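You operate a simulated robot arm through the tools that you are given. There is no shell and no other tool. Be economical: measure what you need, move in short steps, check, and stop when the job is done.

You run a simulated robot arm. Do the job below in one go: nothing can be reset, and whatever is moved stays where it is left.

## Task
Press the copies button two times. Press the folder stop button two times. Take the small pink box and put it on the green board. Open the drawer of the paste-up desk, fetch the pink stack from the top of the green chest and set it in the inside of the paste-up desk's drawer, then shut the drawer. Pull the right sideboard door open. The order is free.

The check looks at the end state, three seconds after you hand in, the way a careful person would. Anything else that was tipped, shoved, dropped, spilled or broken makes it a failure.

## Robot
A 6-joint arm with a fingered hand on a trunk, on a base that drives. Base frame: it is fixed to the floor where the robot stands at the start and does not move with it; the origin is under the middle of the robot, x ahead of it, y to its left, z up. Readings come in m, degrees, newtons and seconds.
With the tool pointing down near the work surface it reaches from about 0.1 to 0.7 m from the robot's upright axis, wherever it stands. Its first joint turns from -115.0 to 115.0 degrees. Places, roughly: copies button [0.6, 0, 1.2]; drawer of the paste-up desk [-4.4, 7.4, 0.7]; folder stop button [0.7, -1.2, 1.2]; green board (32x21x1 cm) [-0.9, -0.7, 0.7]; inside of the paste-up desk's drawer [-4.4, 7.4, 0.7]; pink stack (9x6x3 cm) [-1.5, 9.3, 0.9]; right sideboard door [-4.3, -1.2, 0.4]; small pink box (5x8x3 cm) [-4.4, -2.7, 0.7]. Payload 4 kg.
Tool frame: the origin (TCP) lies between the finger pads and is the grasp point; the fingertips stand 0.026 m ahead of it; z points along the fingers, y is the line along which they close. Largest opening 0.164 m; the body of the gripper starts 0.073 m behind the TCP. The gripper is a hand of 5 fingers: y runs from the thumb to the fingers, the wrist lies at [0, 0, -0.239] in the tool frame, and closing takes about 1.5 s.
Orientation is that of the tool frame in the base frame, as a unit quaternion [x, y, z, w]. With the fingers straight down and closing along the base's y, the tool's x points along the base's -x, its y along +y and its z along -z.

## Interface
- The arm moves only by the tool send_rows. Its argument "series" is one flat list of numbers, 6 for each row, row after row: the shift along the base's x, y, z in m, then the turn, a rotation vector about the base's x, y, z in rad. In form: [tx, ty, tz, rx, ry, rz, tx, ty, tz, rx, ry, rz, ...]. A call has 1 to 10 rows; each row shifts and turns the commanded pose from where the row before left it. "gripper" is the gripper command, from -1 (fully open) to 1 (shut), values between in proportion, set as the call begins (left out, the last holds). Rows are played at 5 a second. More than 0.05 m and 8.6 degrees between two rows, or a gripper value outside its range, and nothing of the call is played. A pose out of reach is approached as far as the arm can. The call stops where the force on the tool passes 40 N (or 10 N more than at its start, if that is more) or the arm is blocked; 0.2 s more then pass. The fingers move at their own pace (about 0.045 m/s each) and stop on an object; they squeeze with about 29 N. The grip force told is the motor's: it shows also when the fingers shut on nothing. Time passes only in rows, and 0.2 s behind the last, so rows that do not move let the fingers close. It gives the time, the measured TCP pose, the force on the tool (base axes), the opening and the grip force at its end, in the units of the frame above (readings bear some noise), with the torque about the TCP (base axes, N m) and any sound that the robot's microphone picked up.
- Cameras (640 x 400 px; columns grow to the right, rows downward): "scene" is now at [-0.0292, 0.1071, 1.8553]; the picture's right is [-0.93, -0.36, 0.00], its down [-0.25, 0.65, -0.71] and it looks along [0.25, -0.67, -0.70] (base axes); focal length 260 px, centre (320, 200). "wrist" rides on the gripper at [0.051, -0.07, -0.094] in the tool frame; the picture's right is [0.81, 0.59, 0.00], its down [-0.43, 0.60, -0.68] and it looks along [-0.40, 0.55, 0.74] (tool axes); focal length 270 px, centre (320, 200). There is no depth. A picture from a camera that has moved, and an enlarged one, comes with that camera's place and axes in the base frame and with its lens.
- snapshot(camera): a new picture of that camera. The clock stands still meanwhile.
- slide_trunk(by): slides the trunk up (or, below 0, down) by that many m; the arm and the scene camera ride with it, the base frame stays. It gives what a move gives, with no picture.
- drive_base(legs): drives the robot by 1 to 6 legs, each [ahead, left, turn to the left] in m, m and degrees, along the robot's own axes; the way and the turn of a leg run together, so that a leg with both is an arc; at most 1.5 m and 180 degrees a leg. The arm and the cameras ride along, it lands a little off, and it stops where it bumps. It gives what a move gives.
- set_fingers(finger1, finger2, finger3, finger4, thumb_bend): sets how far each is bent, from 0 (flat) to 1 (curled in); at 0.3 the hand is open as for a grip, at 0.7 the pads meet at the TCP. One left out holds its place. A second passes; each finger stops where it meets its share of the squeeze, and holds until it gets a number again. A gripper value or a shape takes the hand back. It gives what a move gives, with no picture; readings hold the bend of each and the force on the fingers (four entries, about 0 where the hand has none), thumb and palm.
- grasp_type(shape): the hand has 5 fingers and takes this shape, open, in about a second: jaw (thumb against the fingers, like two jaws); tri (thumb and two fingers); tip (a fingertip pinch); poke (one finger out to press); point (the index stretched); flat (the hand flat); cup (the hand cupped); fist (a fist). The gripper value then closes the fingers along that shape, each until it touches; the sizes above hold for jaw. It gives what a move gives, with no picture.
- pan_tilt(pan, tilt): turns the head with the scene camera to pan (to the left, within 155 degrees either way) and tilt (down, from -29 to 69), counted from straight ahead of the robot. It gives what a move gives.
- enlarge(camera, box): a new picture of the part [left, top, right, bottom] of that camera's present view, enlarged. The clock stands still meanwhile.
- finish_job(): hands the job in; it is judged then, once.

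Go step by step. Nothing tells you exact positions but the pictures and the camera data: compare them with the known pose of the tool, close in by small moves and look again before you grip or let go. The budget is 165 turns and 120 pictures, counting those below and the enlarged ones. Unless the task says otherwise, let go and move clear before handing in, and close with one line.

The tools are called after "Request:" by a JSON object that holds its "api" and its "payload". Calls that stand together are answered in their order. send_rows: Moves the arm, as the interface text tells. Its arguments: {"type":"object","properties":{"series":{"type":"array"},"gripper":{"type":"number"}},"required":["series"]} The other tools are called the same way: slide_trunk (by) slides the trunk up or down; grasp_type (shape) gives the hand a shape; set_fingers (finger1, finger2, finger3, finger4, thumb_bend) moves the fingers one by one; drive_base (legs) drives the base; pan_tilt (pan, tilt) turns the head that bears the scene camera; snapshot (camera) takes a picture; enlarge (camera, box) takes an enlarged picture of a part of a camera's view; finish_job () hands the job in.

At the start:

```text
t: 0.0
position: [-0.0498, -0.4358, 1.4438]
orientation: [0.0, 1.0, -0.001, 0.001]
force: [0.2, -0.4, -0.9]
torque: [0.01, -0.02, 0.01]
width: 0.1639
grip_force: 0.0
shape: jaw
bend: [0.3, 0.3, 0.3, 0.3, 0.3]
finger forces: [0.0, 0.0, 0.0, 0.1, 0.0, 0.0]
trunk travel left (down, up): [-0.9, 0.09]
robot x, y, heading: [0.0007, 0.0031, 0.2]
head pan, tilt: [-69.1, 44.4]
```

scene: 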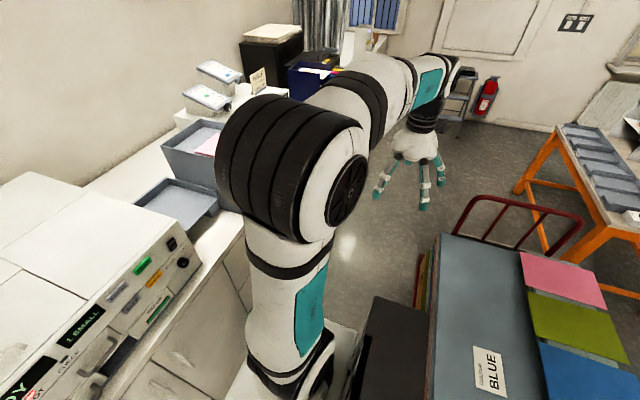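
wrist: 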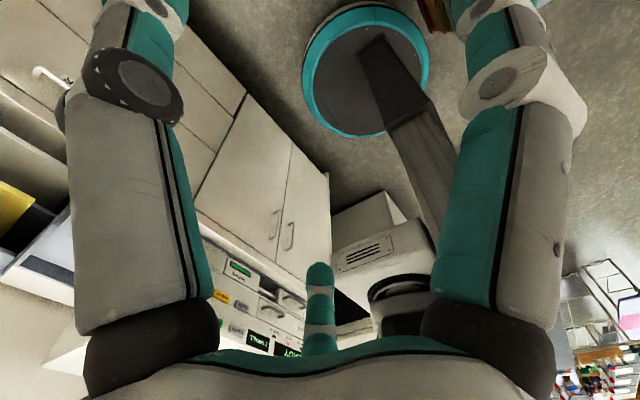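

I see the copier panel ahead on the left of the picture and a cart to the right. I'll look around first, starting with the panel.

Request:
{"api": "pan_tilt", "payload": {"pan": 0, "tilt": 45}}

Request:
{"api": "snapshot", "payload": {"camera": "scene"}}

Request:
{"api": "pan_tilt", "payload": {"pan": 150, "tilt": 25}}

Request:
{"api": "snapshot", "payload": {"camera": "scene"}}

Request:
{"api": "pan_tilt", "payload": {"pan": -140, "tilt": 30}}

Request:
{"api": "snapshot", "payload": {"camera": "scene"}}

```text
t: 1.4
position: [-0.0494, -0.4354, 1.4448]
orientation: [0.001, 1.0, 0.0, 0.0]
force: [0.9, -0.3, 0.5]
torque: [-0.02, 0.0, 0.03]
width: 0.1639
grip_force: 0.1
shape: jaw
bend: [0.3, 0.3, 0.3, 0.3, 0.3]
finger forces: [0.0, 0.1, 0.1, 0.0, 0.0, 0.1]
trunk travel left (down, up): [-0.9, 0.09]
robot x, y, heading: [0.0005, -0.0004, -0.1]
head pan, tilt: [0.0, 45.0]
```

```text
117 pictures are left
camera scene: at [0.023, 0.1834, 1.8544], right [0.0, -1.0, 0.0], down [-0.71, 0.0, -0.71], along [0.71, 0.0, -0.71], focal length 260 px, centre (320, 200)
```

scene: 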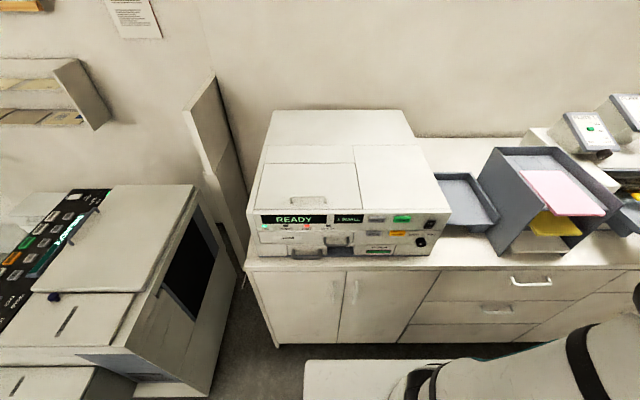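

```text
t: 3.8
position: [-0.0493, -0.4355, 1.4445]
orientation: [0.0, 1.0, 0.0, 0.0]
force: [0.0, -0.2, -0.9]
torque: [0.02, -0.01, -0.02]
width: 0.164
grip_force: 0.0
shape: jaw
bend: [0.3, 0.3, 0.3, 0.3, 0.3]
finger forces: [0.1, 0.0, 0.0, 0.0, 0.0, 0.0]
trunk travel left (down, up): [-0.9, 0.09]
robot x, y, heading: [-0.0012, -0.0007, -0.3]
head pan, tilt: [150.0, 25.0]
```

```text
116 pictures are left
camera scene: at [-0.1381, 0.2296, 1.885], right [0.5, 0.87, 0.0], down [0.37, -0.21, -0.91], along [-0.78, 0.45, -0.42], focal length 260 px, centre (320, 200)
```

scene: 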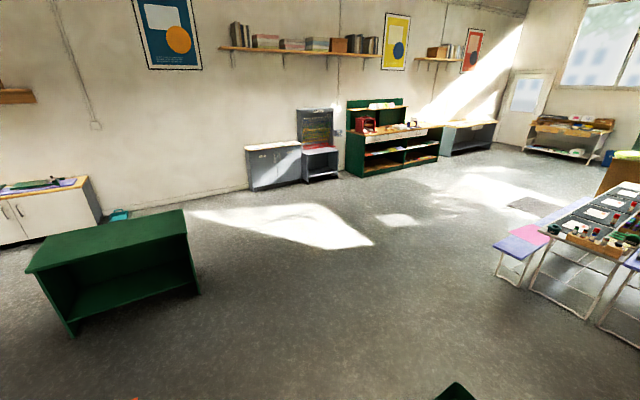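

```text
t: 7.7
position: [-0.0495, -0.4349, 1.4435]
orientation: [0.0, 1.0, 0.0, 0.0]
force: [0.0, -0.1, 0.2]
torque: [0.04, 0.0, -0.02]
width: 0.1642
grip_force: 0.1
shape: jaw
bend: [0.3, 0.3, 0.3, 0.3, 0.3]
finger forces: [0.1, 0.0, 0.1, 0.1, 0.1, 0.0]
trunk travel left (down, up): [-0.9, 0.09]
robot x, y, heading: [-0.001, -0.0025, 0.2]
head pan, tilt: [-140.0, 30.0]
```

```text
115 pictures are left
camera scene: at [-0.1276, 0.1254, 1.877], right [-0.64, 0.77, 0.0], down [0.38, 0.32, -0.87], along [-0.66, -0.56, -0.5], focal length 260 px, centre (320, 200)
```

scene: 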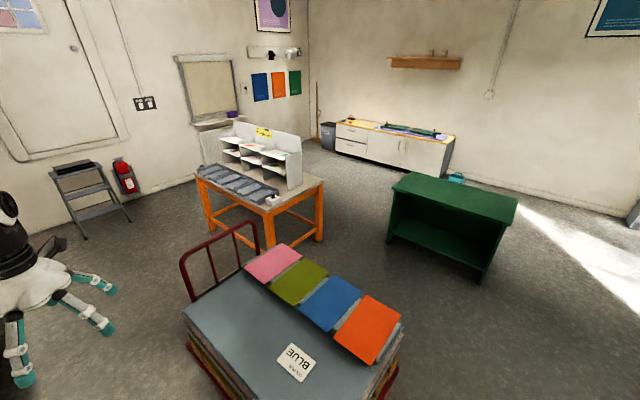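

The copier stands ahead with its panel facing me; the green board lies on the cart behind. Next I read the panel closely.

Request:
{"api": "pan_tilt", "payload": {"pan": 0, "tilt": 45}}

Request:
{"api": "enlarge", "payload": {"camera": "scene", "box": [250, 190, 450, 270]}}

Request:
{"api": "enlarge", "payload": {"camera": "scene", "box": [360, 205, 440, 255]}}

Request:
{"api": "pan_tilt", "payload": {"pan": -60, "tilt": 30}}

Request:
{"api": "snapshot", "payload": {"camera": "scene"}}

```text
t: 9.9
position: [-0.0502, -0.4346, 1.4446]
orientation: [0.0, 1.0, 0.0, 0.0]
force: [0.1, 0.1, -0.6]
torque: [-0.02, 0.0, 0.02]
width: 0.1637
grip_force: 0.0
shape: jaw
bend: [0.3, 0.3, 0.3, 0.3, 0.3]
finger forces: [0.0, 0.1, 0.0, 0.1, 0.0, 0.0]
trunk travel left (down, up): [-0.9, 0.09]
robot x, y, heading: [0.0006, 0.0024, -0.1]
head pan, tilt: [0.0, 45.0]
```

```text
3.20 times, centred on (350, 230) of scene
camera zoom: at [0.0229, 0.1835, 1.8544], right [0.0, -1.0, 0.0], down [-0.71, 0.0, -0.71], along [0.71, 0.0, -0.71], focal length 831 px, centre (224, 104)
```

zoom: 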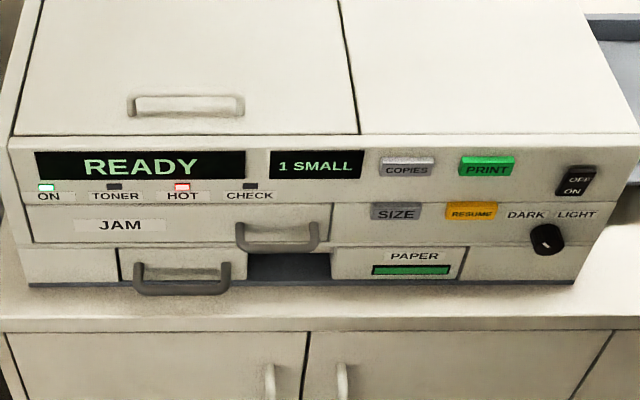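

```text
8.00 times, centred on (400, 230) of scene
camera zoom: at [0.0229, 0.1835, 1.8544], right [0.0, -1.0, 0.0], down [-0.71, 0.0, -0.71], along [0.71, 0.0, -0.71], focal length 2078 px, centre (-320, -40)
```

zoom: 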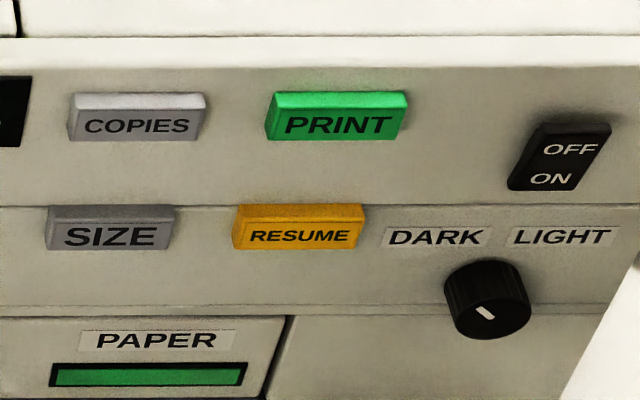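

```text
t: 11.2
position: [-0.049, -0.4357, 1.4441]
orientation: [-0.001, 1.0, 0.0, 0.0]
force: [0.5, -0.5, 0.4]
torque: [-0.01, 0.02, 0.0]
width: 0.164
grip_force: 0.0
shape: jaw
bend: [0.3, 0.3, 0.3, 0.3, 0.3]
finger forces: [0.0, 0.1, 0.0, 0.1, 0.0, 0.0]
trunk travel left (down, up): [-0.9, 0.09]
robot x, y, heading: [-0.0025, -0.0007, 0.1]
head pan, tilt: [-60.0, 30.0]
```

```text
112 pictures are left
camera scene: at [-0.0131, 0.1052, 1.877], right [-0.87, -0.5, 0.0], down [-0.25, 0.43, -0.87], along [0.43, -0.75, -0.5], focal length 260 px, centre (320, 200)
```

scene: 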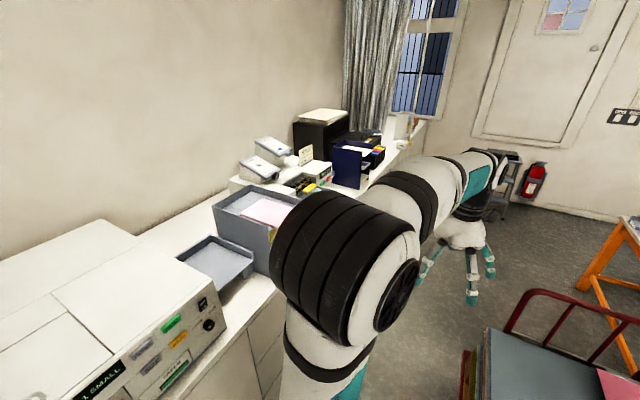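

The copies button is at about [0.585, -0.005, 1.2]. I put the hand into the poke shape and turn it forward, away from the panel.

Request:
{"api": "grasp_type", "payload": {"shape": "poke"}}

Request:
{"api": "send_rows", "payload": {"series": [0.03, 0.0, 0, 0, -0.149, 0, 0.03, 0, 0, 0, -0.149, 0, 0.03, 0, 0, 0, -0.149, 0, 0.03, 0, 0, 0, -0.149, 0, 0.03, 0, 0, 0, -0.149, 0, 0.03, 0, 0, 0, -0.149, 0, 0.03, 0, 0, 0, -0.149, 0, 0.03, 0, 0, 0, -0.149, 0, 0.03, 0, 0, 0, -0.149, 0, 0.03, 0, 0, 0, -0.149, 0]}}

Request:
{"api": "snapshot", "payload": {"camera": "scene"}}

Request:
{"api": "snapshot", "payload": {"camera": "wrist"}}

```text
t: 12.2
position: [-0.0503, -0.4351, 1.4451]
orientation: [0.0, 1.0, 0.0, 0.0]
force: [-0.1, -0.9, 0.4]
torque: [-0.03, 0.03, -0.01]
width: 0.0001
grip_force: 0.0
shape: poke
bend: [1.0, 1.0, 1.0, 1.0, 0.83]
finger forces: [0.0, 0.1, 0.0, 0.0, 0.1, 0.1]
trunk travel left (down, up): [-0.9, 0.09]
robot x, y, heading: [0.0026, -0.0028, -0.2]
head pan, tilt: [-60.0, 30.0]
```

```text
t: 14.3
position: [0.3248, -0.4324, 1.3896]
orientation: [0.006, 0.757, -0.007, 0.654]
force: [-0.2, -0.1, -0.1]
torque: [0.03, 0.04, -0.02]
width: 0.0001
grip_force: 0.1
shape: poke
bend: [1.0, 1.0, 1.0, 1.0, 0.83]
finger forces: [0.1, 0.0, 0.1, 0.0, 0.0, 0.0]
out of reach, approached as far as the arm can: row 2, 3, 4, 5, 6, 7, 8, 9, 10
trunk travel left (down, up): [-0.9, 0.09]
robot x, y, heading: [-0.0009, 0.0028, 0.1]
head pan, tilt: [-60.0, 30.0]
```

```text
111 pictures are left
camera scene: at [-0.0128, 0.1051, 1.8771], right [-0.87, -0.5, 0.0], down [-0.25, 0.43, -0.87], along [0.43, -0.75, -0.5], focal length 260 px, centre (320, 200)
```

scene: 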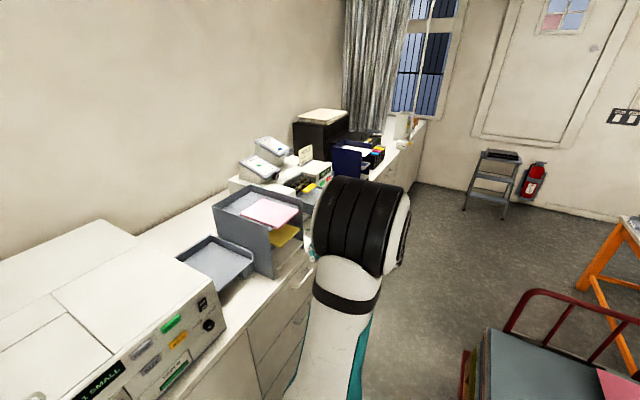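

```text
110 pictures are left
camera wrist: at [0.2223, -0.5015, 1.3539], right [-0.11, 0.59, -0.8], down [-0.6, 0.61, 0.52], along [0.79, 0.54, 0.29], focal length 270 px, centre (320, 200)
```

wrist: 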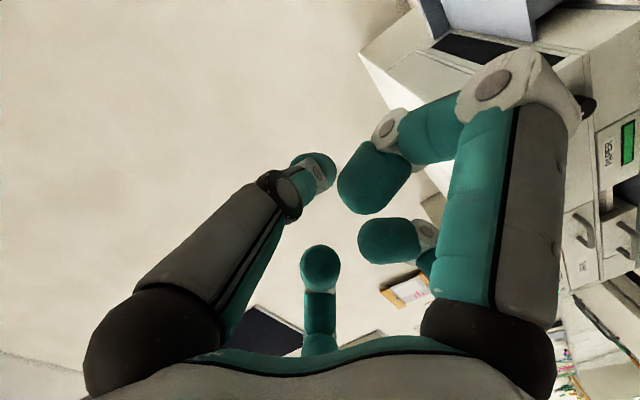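

The horizontal pose is too close in to the column, so I may need to back off. I check how much floor is free behind and what the "point" shape looks like.

Request:
{"api": "grasp_type", "payload": {"shape": "point"}}

Request:
{"api": "snapshot", "payload": {"camera": "wrist"}}

Request:
{"api": "pan_tilt", "payload": {"pan": -155, "tilt": 65}}

Request:
{"api": "snapshot", "payload": {"camera": "scene"}}

```text
t: 15.2
position: [0.3235, -0.4326, 1.3906]
orientation: [0.005, 0.757, -0.005, 0.654]
force: [0.3, -0.2, -1.0]
torque: [0.02, -0.01, 0.0]
width: 0.1582
grip_force: 0.1
shape: point
bend: [0.7, 1.0, 1.0, 1.0, 0.72]
finger forces: [0.2, 0.0, 0.0, 0.0, 0.0, 0.0]
trunk travel left (down, up): [-0.9, 0.09]
robot x, y, heading: [-0.0018, -0.0016, 0.0]
head pan, tilt: [-60.0, 30.0]
```

```text
109 pictures are left
camera wrist: at [0.2215, -0.5014, 1.3541], right [-0.11, 0.59, -0.8], down [-0.6, 0.61, 0.53], along [0.79, 0.54, 0.29], focal length 270 px, centre (320, 200)
```

wrist: 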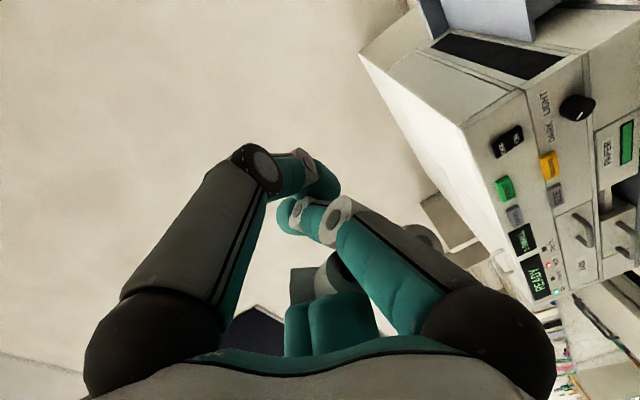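

```text
t: 16.9
position: [0.322, -0.4319, 1.3901]
orientation: [0.004, 0.757, -0.005, 0.654]
force: [0.0, 0.3, 0.4]
torque: [-0.02, 0.02, 0.01]
width: 0.1581
grip_force: 0.1
shape: point
bend: [0.7, 1.0, 1.0, 1.0, 0.72]
finger forces: [0.1, 0.0, 0.0, 0.1, 0.0, 0.0]
trunk travel left (down, up): [-0.9, 0.09]
robot x, y, heading: [0.0005, 0.0013, -0.3]
head pan, tilt: [-154.7, 65.0]
```

```text
108 pictures are left
camera scene: at [-0.1132, 0.1575, 1.8294], right [-0.43, 0.9, 0.0], down [0.82, 0.39, -0.42], along [-0.38, -0.18, -0.91], focal length 260 px, centre (320, 200)
```

scene: 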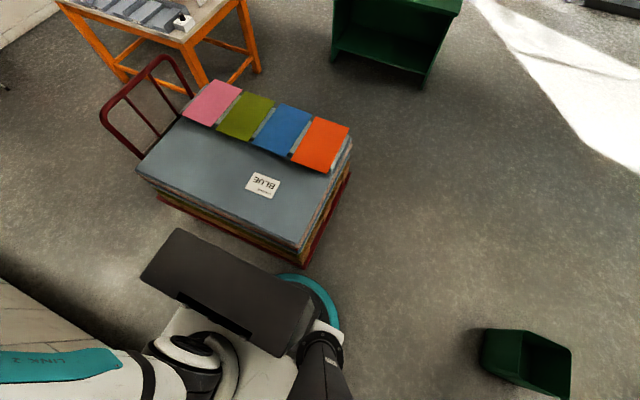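

There is room behind to back off about 0.2 m. I check the hand once more now that it has settled.

Request:
{"api": "snapshot", "payload": {"camera": "wrist"}}

Request:
{"api": "set_fingers", "payload": {"finger1": 0, "finger2": 1, "finger3": 1, "finger4": 1, "thumb_bend": 1}}

Request:
{"api": "snapshot", "payload": {"camera": "wrist"}}

```text
107 pictures are left
camera wrist: at [0.2215, -0.5014, 1.354], right [-0.11, 0.59, -0.8], down [-0.6, 0.61, 0.53], along [0.79, 0.54, 0.29], focal length 270 px, centre (320, 200)
```

wrist: 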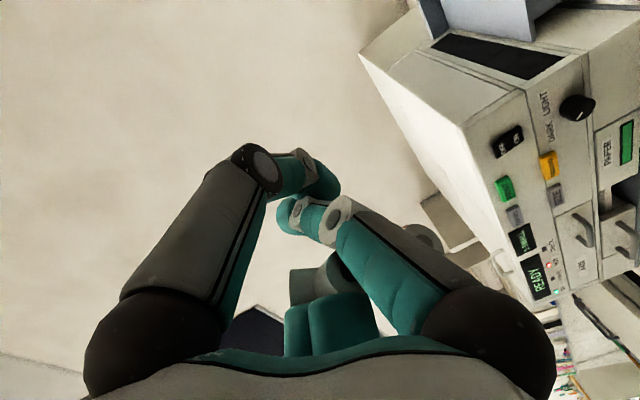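

```text
t: 17.9
position: [0.3232, -0.433, 1.3893]
orientation: [0.005, 0.757, -0.006, 0.653]
force: [-0.3, -0.1, 0.1]
torque: [-0.02, 0.01, 0.0]
width: 0.0063
grip_force: 0.0
shape: fingers
bend: [0.7, 1.0, 1.0, 1.0, 0.8]
finger forces: [0.1, 0.1, 0.0, 0.0, 0.0, 0.1]
trunk travel left (down, up): [-0.9, 0.09]
robot x, y, heading: [0.0022, -0.0008, 0.0]
head pan, tilt: [-154.7, 65.0]
```

```text
106 pictures are left
camera wrist: at [0.2216, -0.5014, 1.354], right [-0.11, 0.59, -0.8], down [-0.6, 0.61, 0.53], along [0.79, 0.54, 0.29], focal length 270 px, centre (320, 200)
```

wrist: 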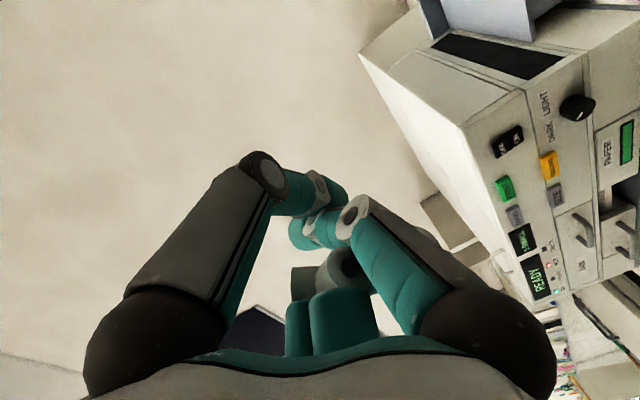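

The index is held back by the thumb. I open the hand first, then curl the other fingers before the thumb.

Request:
{"api": "grasp_type", "payload": {"shape": "jaw"}}

Request:
{"api": "grasp_type", "payload": {"shape": "point"}}

Request:
{"api": "snapshot", "payload": {"camera": "wrist"}}

```text
t: 18.9
position: [0.324, -0.4335, 1.3897]
orientation: [0.005, 0.757, -0.006, 0.654]
force: [0.3, 0.5, 0.4]
torque: [-0.01, 0.0, -0.03]
width: 0.1637
grip_force: 0.1
shape: jaw
bend: [0.3, 0.3, 0.3, 0.3, 0.3]
finger forces: [0.0, 0.0, 0.0, 0.0, 0.0, 0.0]
trunk travel left (down, up): [-0.9, 0.09]
robot x, y, heading: [0.0012, -0.0004, -0.0]
head pan, tilt: [-154.7, 65.0]
```

```text
t: 19.8
position: [0.322, -0.4331, 1.3893]
orientation: [0.004, 0.757, -0.005, 0.654]
force: [0.2, 0.1, 0.7]
torque: [0.03, -0.02, -0.02]
width: 0.0
grip_force: 0.0
shape: point
bend: [0.7, 0.99, 1.0, 1.0, 0.64]
finger forces: [0.0, 0.1, 0.1, 0.0, 0.0, 0.0]
trunk travel left (down, up): [-0.9, 0.09]
robot x, y, heading: [-0.0008, 0.0017, 0.0]
head pan, tilt: [-154.7, 65.0]
```

```text
105 pictures are left
camera wrist: at [0.2216, -0.5014, 1.354], right [-0.11, 0.59, -0.8], down [-0.6, 0.61, 0.53], along [0.79, 0.54, 0.29], focal length 270 px, centre (320, 200)
```

wrist: 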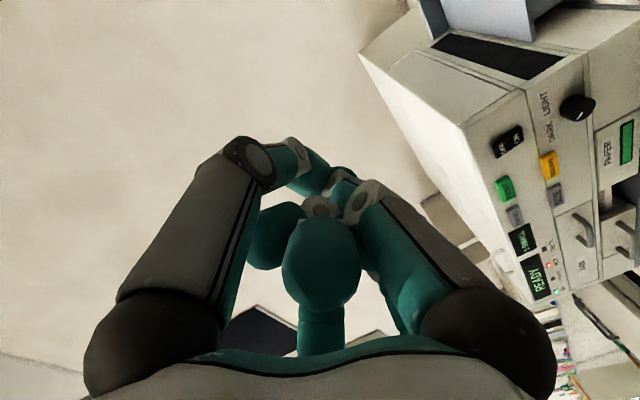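

The point shape still bends the index to 0.7, so I try setting the fingers myself from an open hand.

Request:
{"api": "grasp_type", "payload": {"shape": "jaw"}}

Request:
{"api": "set_fingers", "payload": {"finger1": 0.1}}

Request:
{"api": "set_fingers", "payload": {"finger2": 1, "finger3": 1, "finger4": 1}}

Request:
{"api": "snapshot", "payload": {"camera": "wrist"}}

```text
t: 20.6
position: [0.3236, -0.4317, 1.3894]
orientation: [0.005, 0.757, -0.005, 0.653]
force: [-0.2, 0.2, 0.3]
torque: [0.0, -0.01, 0.02]
width: 0.164
grip_force: 0.1
shape: jaw
bend: [0.3, 0.3, 0.3, 0.3, 0.3]
finger forces: [0.0, 0.0, 0.0, 0.0, 0.1, 0.1]
trunk travel left (down, up): [-0.9, 0.09]
robot x, y, heading: [0.0002, -0.0014, 0.1]
head pan, tilt: [-154.7, 65.0]
```

```text
t: 21.6
position: [0.3219, -0.4319, 1.3885]
orientation: [0.004, 0.757, -0.005, 0.654]
force: [0.0, -0.5, -0.1]
torque: [0.02, -0.02, 0.01]
width: 0.1071
grip_force: 0.2
shape: fingers
bend: [0.1, 0.3, 0.3, 0.3, 0.3]
finger forces: [0.0, 0.0, 0.0, 0.1, 0.0, 0.0]
trunk travel left (down, up): [-0.9, 0.09]
robot x, y, heading: [-0.0004, -0.0019, 0.2]
head pan, tilt: [-154.7, 65.0]
```

```text
t: 22.6
position: [0.3234, -0.4328, 1.3899]
orientation: [0.005, 0.757, -0.006, 0.653]
force: [-0.5, -0.2, 0.4]
torque: [-0.03, 0.02, 0.0]
width: 0.1072
grip_force: 0.1
shape: fingers
bend: [0.1, 0.8, 0.77, 0.8, 0.3]
finger forces: [0.0, 0.0, 0.0, 0.0, 0.1, 0.1]
trunk travel left (down, up): [-0.9, 0.09]
robot x, y, heading: [0.0022, -0.0018, 0.0]
head pan, tilt: [-154.7, 65.0]
```

```text
104 pictures are left
camera wrist: at [0.2216, -0.5014, 1.354], right [-0.11, 0.59, -0.8], down [-0.6, 0.61, 0.53], along [0.79, 0.54, 0.29], focal length 270 px, centre (320, 200)
```

wrist: 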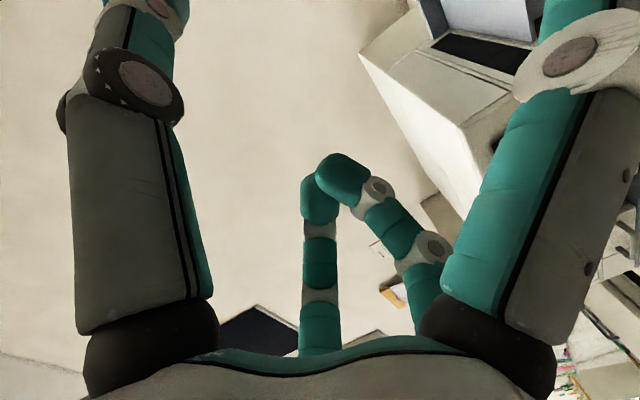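

The index can be stretched, and the "tip" pinch should put a single fingertip at the TCP. The cart is about 0.15 m behind, so I'll drive left and slightly back, then bring the pinched hand forward for a look.

Request:
{"api": "grasp_type", "payload": {"shape": "tip"}}

Request:
{"api": "drive_base", "payload": {"legs": [[0, 0.25, 0], [-0.15, 0, 0]]}}

Request:
{"api": "send_rows", "payload": {"series": [0.02, 0.0, 0, 0, 0, 0, 0, 0, 0, 0, 0, 0, 0, 0, 0, 0, 0, 0, 0, 0, 0, 0, 0, 0, 0, 0, 0, 0, 0, 0, 0, 0, 0, 0, 0, 0, 0, 0, 0, 0, 0, 0, 0, 0, 0, 0, 0, 0], "gripper": 1}}

Request:
{"api": "pan_tilt", "payload": {"pan": -20, "tilt": 40}}

Request:
{"api": "snapshot", "payload": {"camera": "scene"}}

Request:
{"api": "snapshot", "payload": {"camera": "wrist"}}

```text
t: 23.6
position: [0.3221, -0.4331, 1.3902]
orientation: [0.005, 0.757, -0.005, 0.653]
force: [0.3, 0.0, -0.3]
torque: [-0.02, 0.02, -0.05]
width: 0.1641
grip_force: 0.1
shape: tip
bend: [0.14, 0.3, 0.3, 0.14, 0.3]
finger forces: [0.1, 0.0, 0.1, 0.0, 0.0, 0.1]
trunk travel left (down, up): [-0.9, 0.09]
robot x, y, heading: [0.0045, 0.0011, 0.0]
head pan, tilt: [-154.7, 65.0]
```

```text
t: 26.4
position: [0.1727, -0.1823, 1.3912]
orientation: [0.002, 0.756, -0.003, 0.654]
force: [-0.7, 0.7, -0.2]
torque: [0.01, -0.01, -0.01]
width: 0.1638
grip_force: 0.1
shape: tip
bend: [0.14, 0.3, 0.3, 0.14, 0.3]
finger forces: [0.0, 0.1, 0.0, 0.0, 0.0, 0.0]
trunk travel left (down, up): [-0.9, 0.09]
robot x, y, heading: [-0.151, 0.2513, 0.4]
head pan, tilt: [-154.7, 65.0]
```

```text
t: 28.1
position: [0.1968, -0.1832, 1.3895]
orientation: [0.001, 0.757, -0.002, 0.653]
force: [-0.1, -0.6, 0.3]
torque: [0.0, 0.0, 0.02]
width: 0.0032
grip_force: 0.0
shape: tip
bend: [0.14, 0.68, 0.68, 0.14, 0.7]
finger forces: [0.1, 0.0, 0.1, 0.0, 0.0, 0.0]
trunk travel left (down, up): [-0.9, 0.09]
robot x, y, heading: [-0.1524, 0.2486, 0.7]
head pan, tilt: [-154.7, 65.0]
```

```text
t: 30.3
position: [0.1955, -0.1822, 1.3901]
orientation: [0.001, 0.757, -0.002, 0.654]
force: [-0.1, -0.2, -0.2]
torque: [0.01, -0.01, -0.03]
width: 0.0001
grip_force: 29.1
shape: tip
bend: [0.28, 0.7, 0.7, 0.28, 0.7]
finger forces: [0.1, 0.1, 0.1, 0.0, 0.0, 0.0]
trunk travel left (down, up): [-0.9, 0.09]
robot x, y, heading: [-0.147, 0.2472, 0.4]
head pan, tilt: [-20.0, 40.0]
```

```text
103 pictures are left
camera scene: at [-0.1307, 0.4025, 1.8617], right [-0.34, -0.94, 0.0], down [-0.61, 0.22, -0.77], along [0.72, -0.26, -0.64], focal length 260 px, centre (320, 200)
```

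scene: 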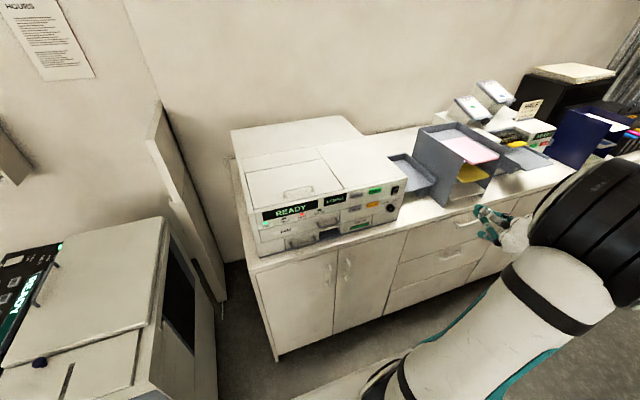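

```text
102 pictures are left
camera wrist: at [0.0949, -0.2521, 1.3538], right [-0.11, 0.59, -0.8], down [-0.6, 0.6, 0.53], along [0.79, 0.54, 0.29], focal length 270 px, centre (320, 200)
```

wrist: 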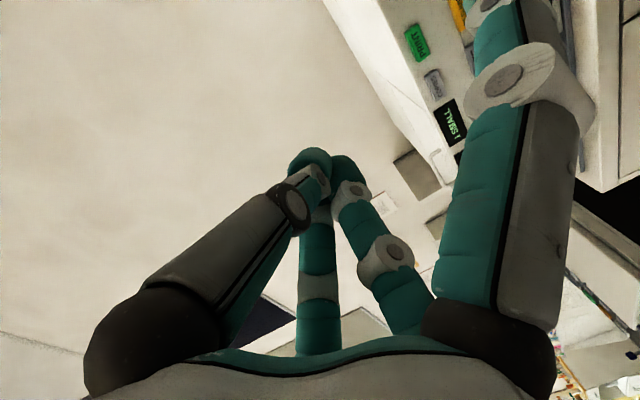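

Fingers 2 and 3 meet the thumb at the TCP while 1 and 4 stick out. I fold 1, 3 and 4 so that finger 2 and the thumb alone stand out.

Request:
{"api": "set_fingers", "payload": {"finger1": 1, "finger3": 1, "finger4": 1}}

Request:
{"api": "snapshot", "payload": {"camera": "wrist"}}

Request:
{"api": "enlarge", "payload": {"camera": "scene", "box": [440, 180, 560, 260]}}

```text
t: 31.3
position: [0.1957, -0.1828, 1.3883]
orientation: [0.002, 0.757, -0.004, 0.654]
force: [0.4, -0.1, 0.6]
torque: [0.01, -0.03, 0.0]
width: 0.0
grip_force: 0.0
shape: fingers
bend: [0.67, 0.7, 0.7, 0.67, 0.7]
finger forces: [0.0, 0.0, 0.1, 0.1, 0.1, 0.0]
trunk travel left (down, up): [-0.9, 0.09]
robot x, y, heading: [-0.1517, 0.2456, 0.3]
head pan, tilt: [-20.0, 40.0]
```

```text
101 pictures are left
camera wrist: at [0.0949, -0.2521, 1.3538], right [-0.11, 0.59, -0.8], down [-0.6, 0.6, 0.53], along [0.79, 0.54, 0.29], focal length 270 px, centre (320, 200)
```

wrist: 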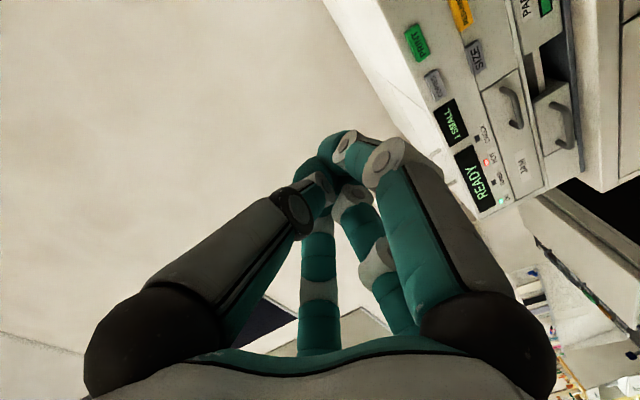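

```text
5.00 times, centred on (500, 220) of scene
camera zoom: at [-0.1307, 0.4026, 1.8617], right [-0.34, -0.94, 0.0], down [-0.61, 0.22, -0.77], along [0.72, -0.26, -0.64], focal length 1299 px, centre (-580, 100)
```

zoom: 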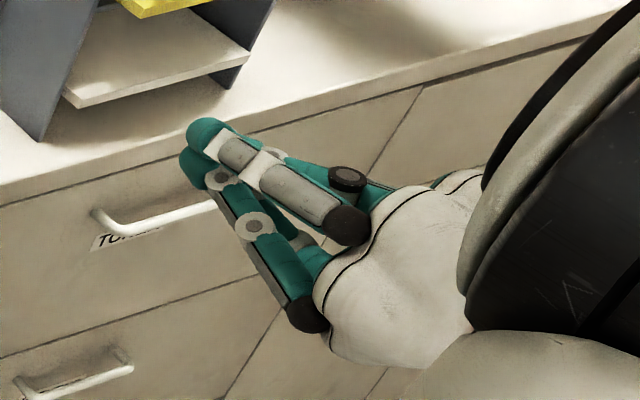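

The fingertips now form a tight cluster at the TCP, good for pressing. I take another view of the panel for triangulation.

Request:
{"api": "enlarge", "payload": {"camera": "scene", "box": [320, 175, 410, 235]}}

Request:
{"api": "enlarge", "payload": {"camera": "scene", "box": [470, 100, 570, 160]}}

```text
6.67 times, centred on (365, 205) of scene
camera zoom: at [-0.1307, 0.4026, 1.8617], right [-0.34, -0.94, 0.0], down [-0.61, 0.22, -0.77], along [0.72, -0.26, -0.64], focal length 1732 px, centre (20, 167)
```

zoom: 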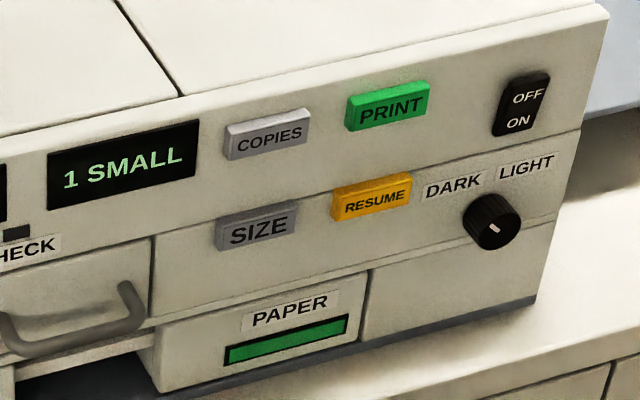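

```text
6.40 times, centred on (520, 130) of scene
camera zoom: at [-0.1307, 0.4026, 1.8617], right [-0.34, -0.94, 0.0], down [-0.61, 0.22, -0.77], along [0.72, -0.26, -0.64], focal length 1663 px, centre (-960, 648)
```

zoom: 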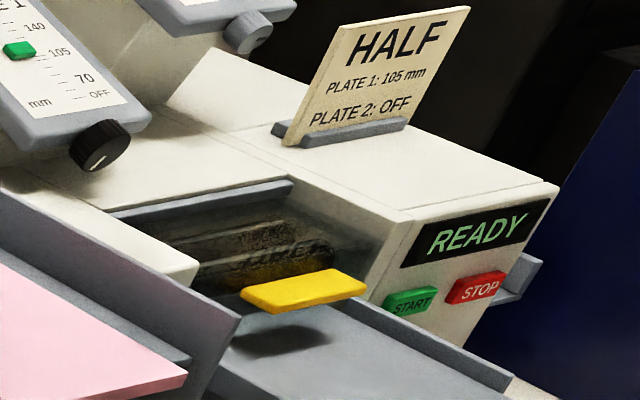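

Copies button triangulates to about [0.587, -0.01, 1.197], and the face leans back about 24°. I move to a standoff in front of it with the tool pitched 24° down.

Request:
{"api": "send_rows", "payload": {"series": [0.035, 0.0216, -0.012, 0, 0.035, 0, 0.035, 0.0216, -0.012, 0, 0.035, 0, 0.035, 0.0216, -0.012, 0, 0.035, 0, 0.035, 0.0216, -0.012, 0, 0.035, 0, 0.035, 0.0216, -0.012, 0, 0.035, 0, 0.035, 0.0216, -0.012, 0, 0.035, 0, 0.035, 0.0216, -0.012, 0, 0.035, 0, 0.035, 0.0216, -0.012, 0, 0.035, 0]}}

Request:
{"api": "snapshot", "payload": {"camera": "scene"}}

```text
t: 33.1
position: [0.4753, -0.0079, 1.2927]
orientation: [0.002, 0.841, -0.004, 0.54]
force: [0.1, 0.2, -0.1]
torque: [0.03, -0.02, 0.01]
width: 0.0
grip_force: 0.1
shape: fingers
bend: [0.67, 0.7, 0.7, 0.67, 0.7]
finger forces: [0.0, 0.0, 0.0, 0.1, 0.1, 0.0]
trunk travel left (down, up): [-0.9, 0.09]
robot x, y, heading: [-0.1508, 0.2487, 0.6]
head pan, tilt: [-20.0, 40.0]
```

```text
97 pictures are left
camera scene: at [-0.1286, 0.4032, 1.8616], right [-0.34, -0.94, 0.0], down [-0.61, 0.22, -0.77], along [0.72, -0.26, -0.64], focal length 260 px, centre (320, 200)
```

scene: 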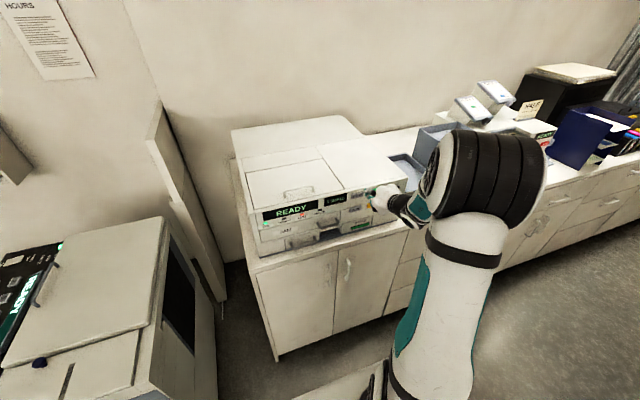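

The hand is about 0.11 m short of the panel and a bit high. I shift it onto the button's normal line and look closely.

Request:
{"api": "send_rows", "payload": {"series": [0.0, 0, -0.015, 0, 0, 0, 0.01, 0, -0.02, 0, 0, 0, 0.018, 0, -0.02, 0, 0, 0]}}

Request:
{"api": "enlarge", "payload": {"camera": "scene", "box": [320, 165, 440, 245]}}

Request:
{"api": "snapshot", "payload": {"camera": "wrist"}}

```text
t: 33.9
position: [0.5047, -0.0097, 1.2381]
orientation: [0.003, 0.841, -0.005, 0.54]
force: [-0.2, -0.3, 0.1]
torque: [0.01, 0.01, 0.0]
width: 0.0
grip_force: 0.0
shape: fingers
bend: [0.67, 0.7, 0.7, 0.67, 0.7]
finger forces: [0.0, 0.0, 0.0, 0.0, 0.0, 0.0]
trunk travel left (down, up): [-0.9, 0.09]
robot x, y, heading: [-0.1484, 0.2485, 0.6]
head pan, tilt: [-20.0, 40.0]
```

```text
5.00 times, centred on (380, 205) of scene
camera zoom: at [-0.1287, 0.4022, 1.8617], right [-0.34, -0.94, 0.0], down [-0.61, 0.22, -0.77], along [0.72, -0.26, -0.64], focal length 1299 px, centre (20, 175)
```

zoom: 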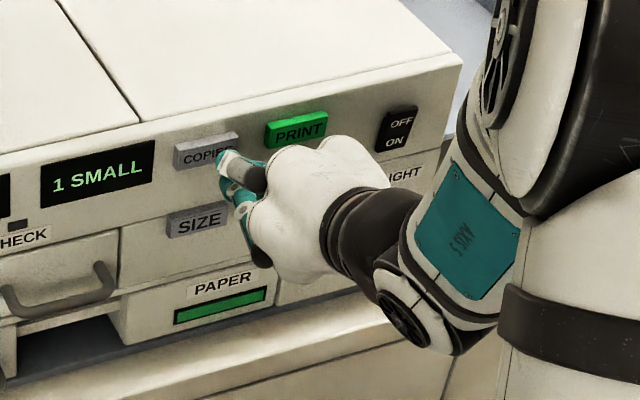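

```text
95 pictures are left
camera wrist: at [0.3977, -0.0792, 1.2311], right [-0.33, 0.59, -0.74], down [-0.43, 0.6, 0.67], along [0.84, 0.54, 0.05], focal length 270 px, centre (320, 200)
```

wrist: 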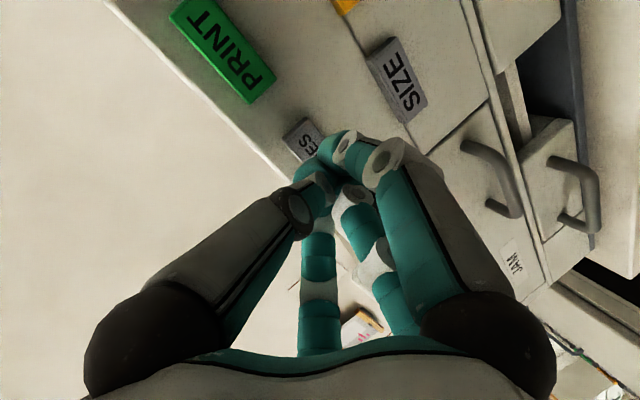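

Alignment along the normal looks good with about 6–7 cm to go. I advance in small steps watching force and sound.

Request:
{"api": "send_rows", "payload": {"series": [0.0136, 0.004, -0.0062, 0, 0, 0, 0.0136, 0.004, -0.0062, 0, 0, 0, 0.0136, 0, -0.0062, 0, 0, 0]}}

Request:
{"api": "enlarge", "payload": {"camera": "scene", "box": [330, 165, 420, 225]}}

Request:
{"api": "snapshot", "payload": {"camera": "wrist"}}

```text
t: 34.7
position: [0.5377, -0.0028, 1.2224]
orientation: [0.003, 0.841, -0.004, 0.541]
force: [-26.8, 2.4, 5.8]
torque: [0.06, -0.14, 0.24]
width: 0.0
grip_force: 20.0
shape: fingers
bend: [0.67, 0.7, 0.68, 0.67, 0.7]
finger forces: [0.1, 0.2, 40.9, 0.0, 0.1, 0.0]
trunk travel left (down, up): [-0.9, 0.09]
robot x, y, heading: [-0.1508, 0.2482, 0.6]
head pan, tilt: [-20.0, 40.0]
heard: click
```

```text
6.67 times, centred on (375, 195) of scene
camera zoom: at [-0.1368, 0.4033, 1.8618], right [-0.34, -0.94, 0.0], down [-0.6, 0.22, -0.77], along [0.72, -0.26, -0.64], focal length 1732 px, centre (-47, 233)
```

zoom: 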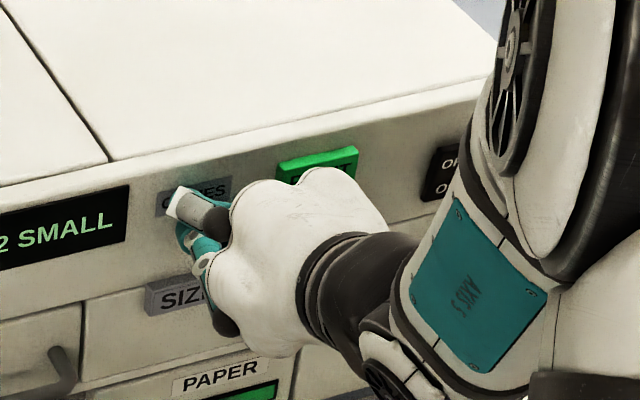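

```text
93 pictures are left
camera wrist: at [0.4309, -0.0718, 1.2153], right [-0.33, 0.59, -0.74], down [-0.43, 0.6, 0.67], along [0.84, 0.54, 0.06], focal length 270 px, centre (320, 200)
```

wrist: 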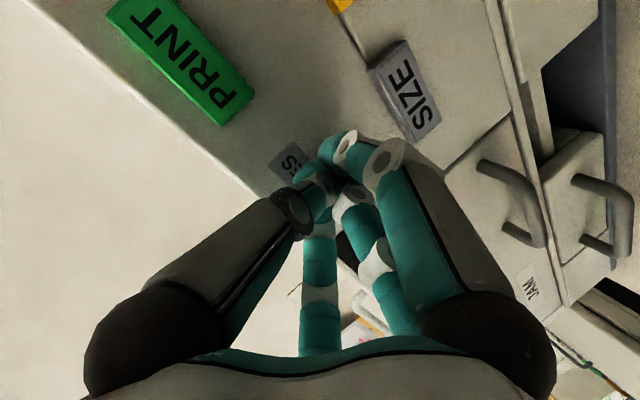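

One click was heard and the display went from "1" to "2 SMALL". I back off and press once more.

Request:
{"api": "send_rows", "payload": {"series": [-0.0136, 0, 0.0062, 0, 0, 0, -0.0136, 0, 0.0062, 0, 0, 0, 0, 0, 0, 0, 0, 0]}}

Request:
{"api": "send_rows", "payload": {"series": [0.0136, 0, -0.0062, 0, 0, 0, 0.0136, 0, -0.0062, 0, 0, 0]}}

Request:
{"api": "send_rows", "payload": {"series": [-0.0136, 0, 0.0062, 0, 0, 0, -0.0136, 0, 0.0062, 0, 0, 0, -0.03, 0, 0.015, 0, 0, 0, -0.03, 0, 0.015, 0, 0, 0]}}

Request:
{"api": "enlarge", "payload": {"camera": "scene", "box": [300, 165, 420, 245]}}

```text
t: 35.5
position: [0.5172, -0.0017, 1.2335]
orientation: [0.001, 0.841, -0.003, 0.541]
force: [0.6, -0.3, -0.1]
torque: [-0.01, -0.01, -0.02]
width: 0.0
grip_force: 0.1
shape: fingers
bend: [0.67, 0.7, 0.68, 0.67, 0.7]
finger forces: [0.0, 0.0, 0.0, 0.0, 0.0, 0.0]
trunk travel left (down, up): [-0.9, 0.09]
robot x, y, heading: [-0.1488, 0.249, 0.3]
head pan, tilt: [-20.0, 40.0]
```

```text
t: 36.1
position: [0.5395, -0.0022, 1.2209]
orientation: [0.002, 0.84, -0.004, 0.542]
force: [-24.8, 0.8, 6.5]
torque: [0.02, -0.14, 0.13]
width: 0.0001
grip_force: 0.0
shape: fingers
bend: [0.67, 0.7, 0.73, 0.73, 0.7]
finger forces: [0.0, 0.1, 0.1, 0.0, 0.0, 0.1]
trunk travel left (down, up): [-0.9, 0.09]
robot x, y, heading: [-0.1528, 0.2434, 0.3]
head pan, tilt: [-20.0, 40.0]
heard: click
```

```text
t: 37.1
position: [0.4556, -0.0018, 1.2647]
orientation: [0.002, 0.841, -0.004, 0.542]
force: [0.6, 0.1, -0.3]
torque: [-0.02, 0.02, -0.01]
width: 0.0
grip_force: 0.0
shape: fingers
bend: [0.67, 0.7, 0.65, 0.66, 0.7]
finger forces: [0.0, 0.0, 0.0, 0.0, 0.1, 0.0]
trunk travel left (down, up): [-0.9, 0.09]
robot x, y, heading: [-0.1507, 0.2473, 0.4]
head pan, tilt: [-20.0, 40.0]
```

```text
5.00 times, centred on (360, 205) of scene
camera zoom: at [-0.1322, 0.4031, 1.8616], right [-0.33, -0.94, 0.0], down [-0.61, 0.22, -0.77], along [0.72, -0.26, -0.64], focal length 1299 px, centre (120, 175)
```

zoom: 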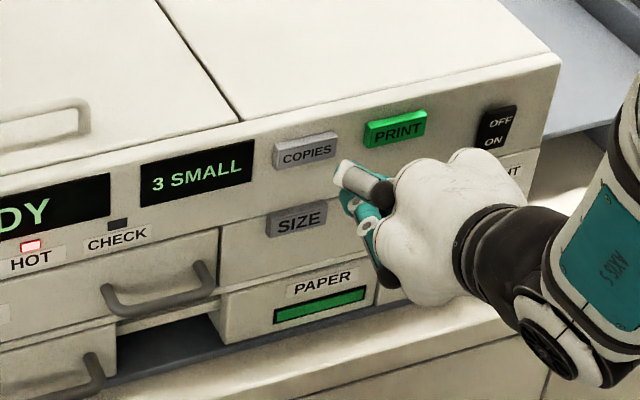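

Display shows "3 SMALL": copies is done. Now I raise and retract the arm, then drive right towards the folder.

Request:
{"api": "send_rows", "payload": {"series": [-0.02, 0, 0.04, 0, 0, 0, -0.02, 0, 0.05, 0, 0, 0, -0.02, 0, 0.05, 0, 0, 0, -0.02, 0, 0.05, 0, 0, 0, 0, 0, 0.04, 0, 0, 0]}}

Request:
{"api": "drive_base", "payload": {"legs": [[0.12, 0, 0], [0, -1.15, 0]]}}

Request:
{"api": "pan_tilt", "payload": {"pan": -20, "tilt": 40}}

Request:
{"api": "snapshot", "payload": {"camera": "scene"}}

```text
refused: row 2 steps farther than a row can; nothing moved
```

```text
t: 38.3
position: [0.5408, 0.0017, 1.2606]
orientation: [0.002, 0.844, -0.001, 0.536]
force: [-1.9, 0.5, 0.0]
torque: [0.02, 0.03, 0.05]
width: 0.0
grip_force: 0.1
shape: fingers
bend: [0.67, 0.7, 0.65, 0.66, 0.7]
finger forces: [0.0, 0.0, 0.1, 0.0, 0.0, 0.0]
trunk travel left (down, up): [-0.9, 0.09]
robot x, y, heading: [-0.0627, 0.2502, 0.3]
head pan, tilt: [-20.0, 40.0]
stopped in leg 1: the force on the tool passed its limit at 150 N (the readings are from after the stop); the commanded pose is now the measured one
```

```text
t: 38.9
position: [0.5415, 0.0006, 1.2597]
orientation: [0.003, 0.844, -0.003, 0.536]
force: [0.1, 0.5, 0.0]
torque: [-0.01, 0.02, 0.04]
width: 0.0001
grip_force: 0.1
shape: fingers
bend: [0.67, 0.7, 0.65, 0.66, 0.7]
finger forces: [0.1, 0.0, 0.0, 0.1, 0.0, 0.0]
trunk travel left (down, up): [-0.9, 0.09]
robot x, y, heading: [-0.0605, 0.2513, 0.5]
head pan, tilt: [-20.0, 40.0]
```

```text
91 pictures are left
camera scene: at [-0.043, 0.4033, 1.8617], right [-0.33, -0.94, 0.0], down [-0.61, 0.22, -0.77], along [0.72, -0.26, -0.64], focal length 260 px, centre (320, 200)
```

scene: 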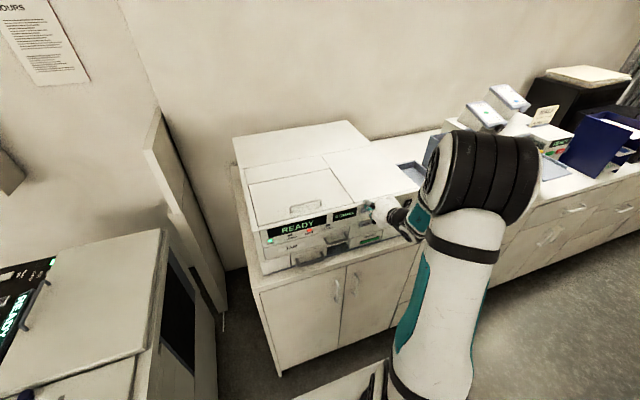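

The lift was refused (my step was just over the limit) and the drive bumped the hand against the panel — I shouldn't have chained those calls. I check for damage first.

Request:
{"api": "send_rows", "payload": {"series": [-0.03, 0, 0.02, 0, 0, 0, -0.03, 0, 0.02, 0, 0, 0, -0.03, 0, 0.03, 0, 0, 0, -0.01, 0, 0.04, 0, 0, 0, 0, 0, 0.045, 0, 0, 0, 0, 0, 0.045, 0, 0, 0, 0, 0, 0.045, 0, 0, 0]}}

Request:
{"api": "enlarge", "payload": {"camera": "scene", "box": [220, 130, 460, 290]}}

```text
t: 40.5
position: [0.4425, 0.0015, 1.5025]
orientation: [0.001, 0.842, -0.003, 0.539]
force: [0.1, 0.3, 0.9]
torque: [0.0, -0.02, -0.01]
width: 0.0
grip_force: 0.0
shape: fingers
bend: [0.67, 0.7, 0.65, 0.66, 0.7]
finger forces: [0.1, 0.1, 0.1, 0.0, 0.0, 0.0]
trunk travel left (down, up): [-0.9, 0.09]
robot x, y, heading: [-0.0646, 0.2512, 0.5]
head pan, tilt: [-20.0, 40.0]
```

```text
2.50 times, centred on (340, 210) of scene
camera zoom: at [-0.0434, 0.4036, 1.8616], right [-0.33, -0.94, 0.0], down [-0.61, 0.22, -0.77], along [0.72, -0.26, -0.64], focal length 650 px, centre (270, 175)
```

zoom: 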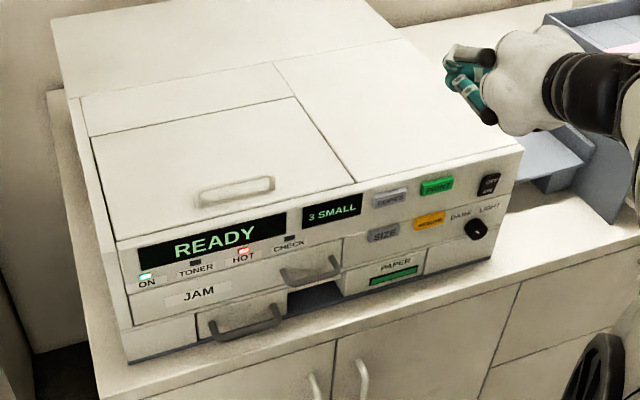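

No harm: still "3 SMALL", everything in place. The hand is now high at z 1.5, so I drive right and look.

Request:
{"api": "drive_base", "payload": {"legs": [[0.02, 0, 0], [0, -1.15, 0]]}}

Request:
{"api": "snapshot", "payload": {"camera": "scene"}}

```text
t: 42.8
position: [0.4673, -0.1668, 1.5002]
orientation: [0.005, 0.843, -0.004, 0.538]
force: [0.7, -0.5, -0.1]
torque: [0.03, 0.01, 0.07]
width: 0.0001
grip_force: 0.2
shape: fingers
bend: [0.67, 0.7, 0.65, 0.66, 0.7]
finger forces: [0.0, 0.0, 0.0, 0.0, 0.0, 0.0]
trunk travel left (down, up): [-0.9, 0.09]
robot x, y, heading: [-0.0403, 0.0882, 0.1]
head pan, tilt: [-20.0, 40.0]
stopped in leg 2: the robot was blocked; the commanded pose is now the measured one
```

```text
89 pictures are left
camera scene: at [-0.0146, 0.2365, 1.862], right [-0.34, -0.94, 0.0], down [-0.61, 0.22, -0.76], along [0.72, -0.26, -0.64], focal length 260 px, centre (320, 200)
```

scene: 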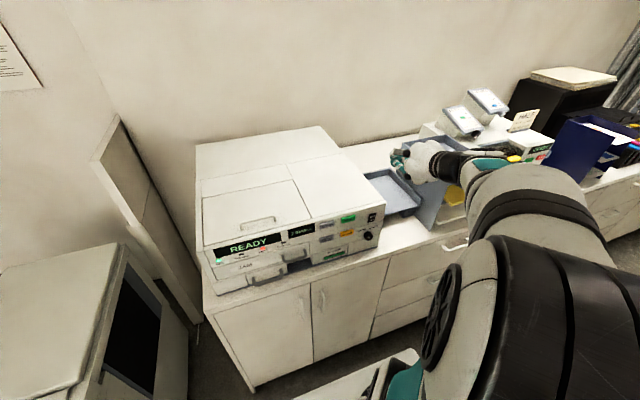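

The base was blocked at y = 0.09. I look down behind and to the right to see what it touches.

Request:
{"api": "pan_tilt", "payload": {"pan": -130, "tilt": 65}}

Request:
{"api": "snapshot", "payload": {"camera": "scene"}}

```text
t: 44.7
position: [0.4642, -0.1638, 1.5021]
orientation: [0.004, 0.842, -0.006, 0.539]
force: [0.4, -0.4, 0.4]
torque: [-0.01, 0.02, 0.02]
width: 0.0
grip_force: 0.1
shape: fingers
bend: [0.67, 0.7, 0.65, 0.66, 0.7]
finger forces: [0.0, 0.0, 0.0, 0.0, 0.0, 0.1]
trunk travel left (down, up): [-0.9, 0.09]
robot x, y, heading: [-0.0416, 0.0886, -0.0]
head pan, tilt: [-130.0, 65.0]
```

```text
88 pictures are left
camera scene: at [-0.1369, 0.2239, 1.8294], right [-0.77, 0.64, 0.0], down [0.58, 0.7, -0.42], along [-0.27, -0.32, -0.91], focal length 260 px, centre (320, 200)
```

scene: 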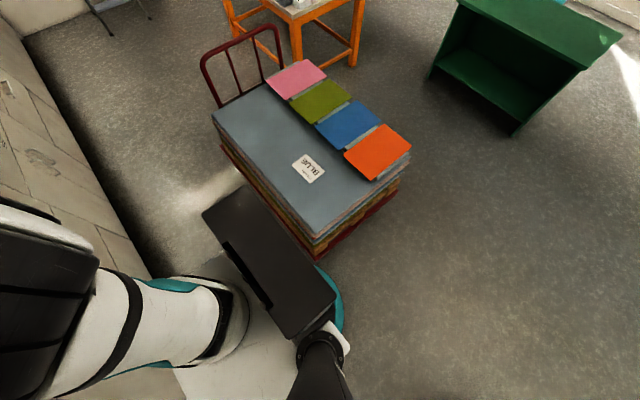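

The base's rear touches the cart's corner (cart still in place). I move ahead 5 cm, then continue right in smaller legs.

Request:
{"api": "drive_base", "payload": {"legs": [[0, 0.03, 0], [0.06, 0, 0], [0, -0.5, 0]]}}

Request:
{"api": "snapshot", "payload": {"camera": "scene"}}

```text
t: 48.6
position: [0.5225, -0.6349, 1.5031]
orientation: [0.006, 0.842, -0.007, 0.539]
force: [-1.1, 0.1, -0.2]
torque: [0.02, 0.01, 0.01]
width: 0.0
grip_force: 0.1
shape: fingers
bend: [0.67, 0.7, 0.65, 0.66, 0.7]
finger forces: [0.0, 0.0, 0.1, 0.0, 0.0, 0.1]
trunk travel left (down, up): [-0.9, 0.09]
robot x, y, heading: [0.0184, -0.3797, -0.5]
head pan, tilt: [-130.0, 65.0]
```

```text
87 pictures are left
camera scene: at [-0.0772, -0.244, 1.8294], right [-0.76, 0.65, 0.0], down [0.59, 0.69, -0.42], along [-0.27, -0.32, -0.91], focal length 260 px, centre (320, 200)
```

scene: 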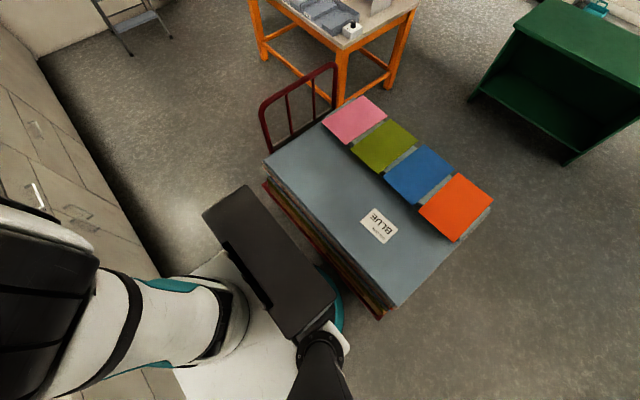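

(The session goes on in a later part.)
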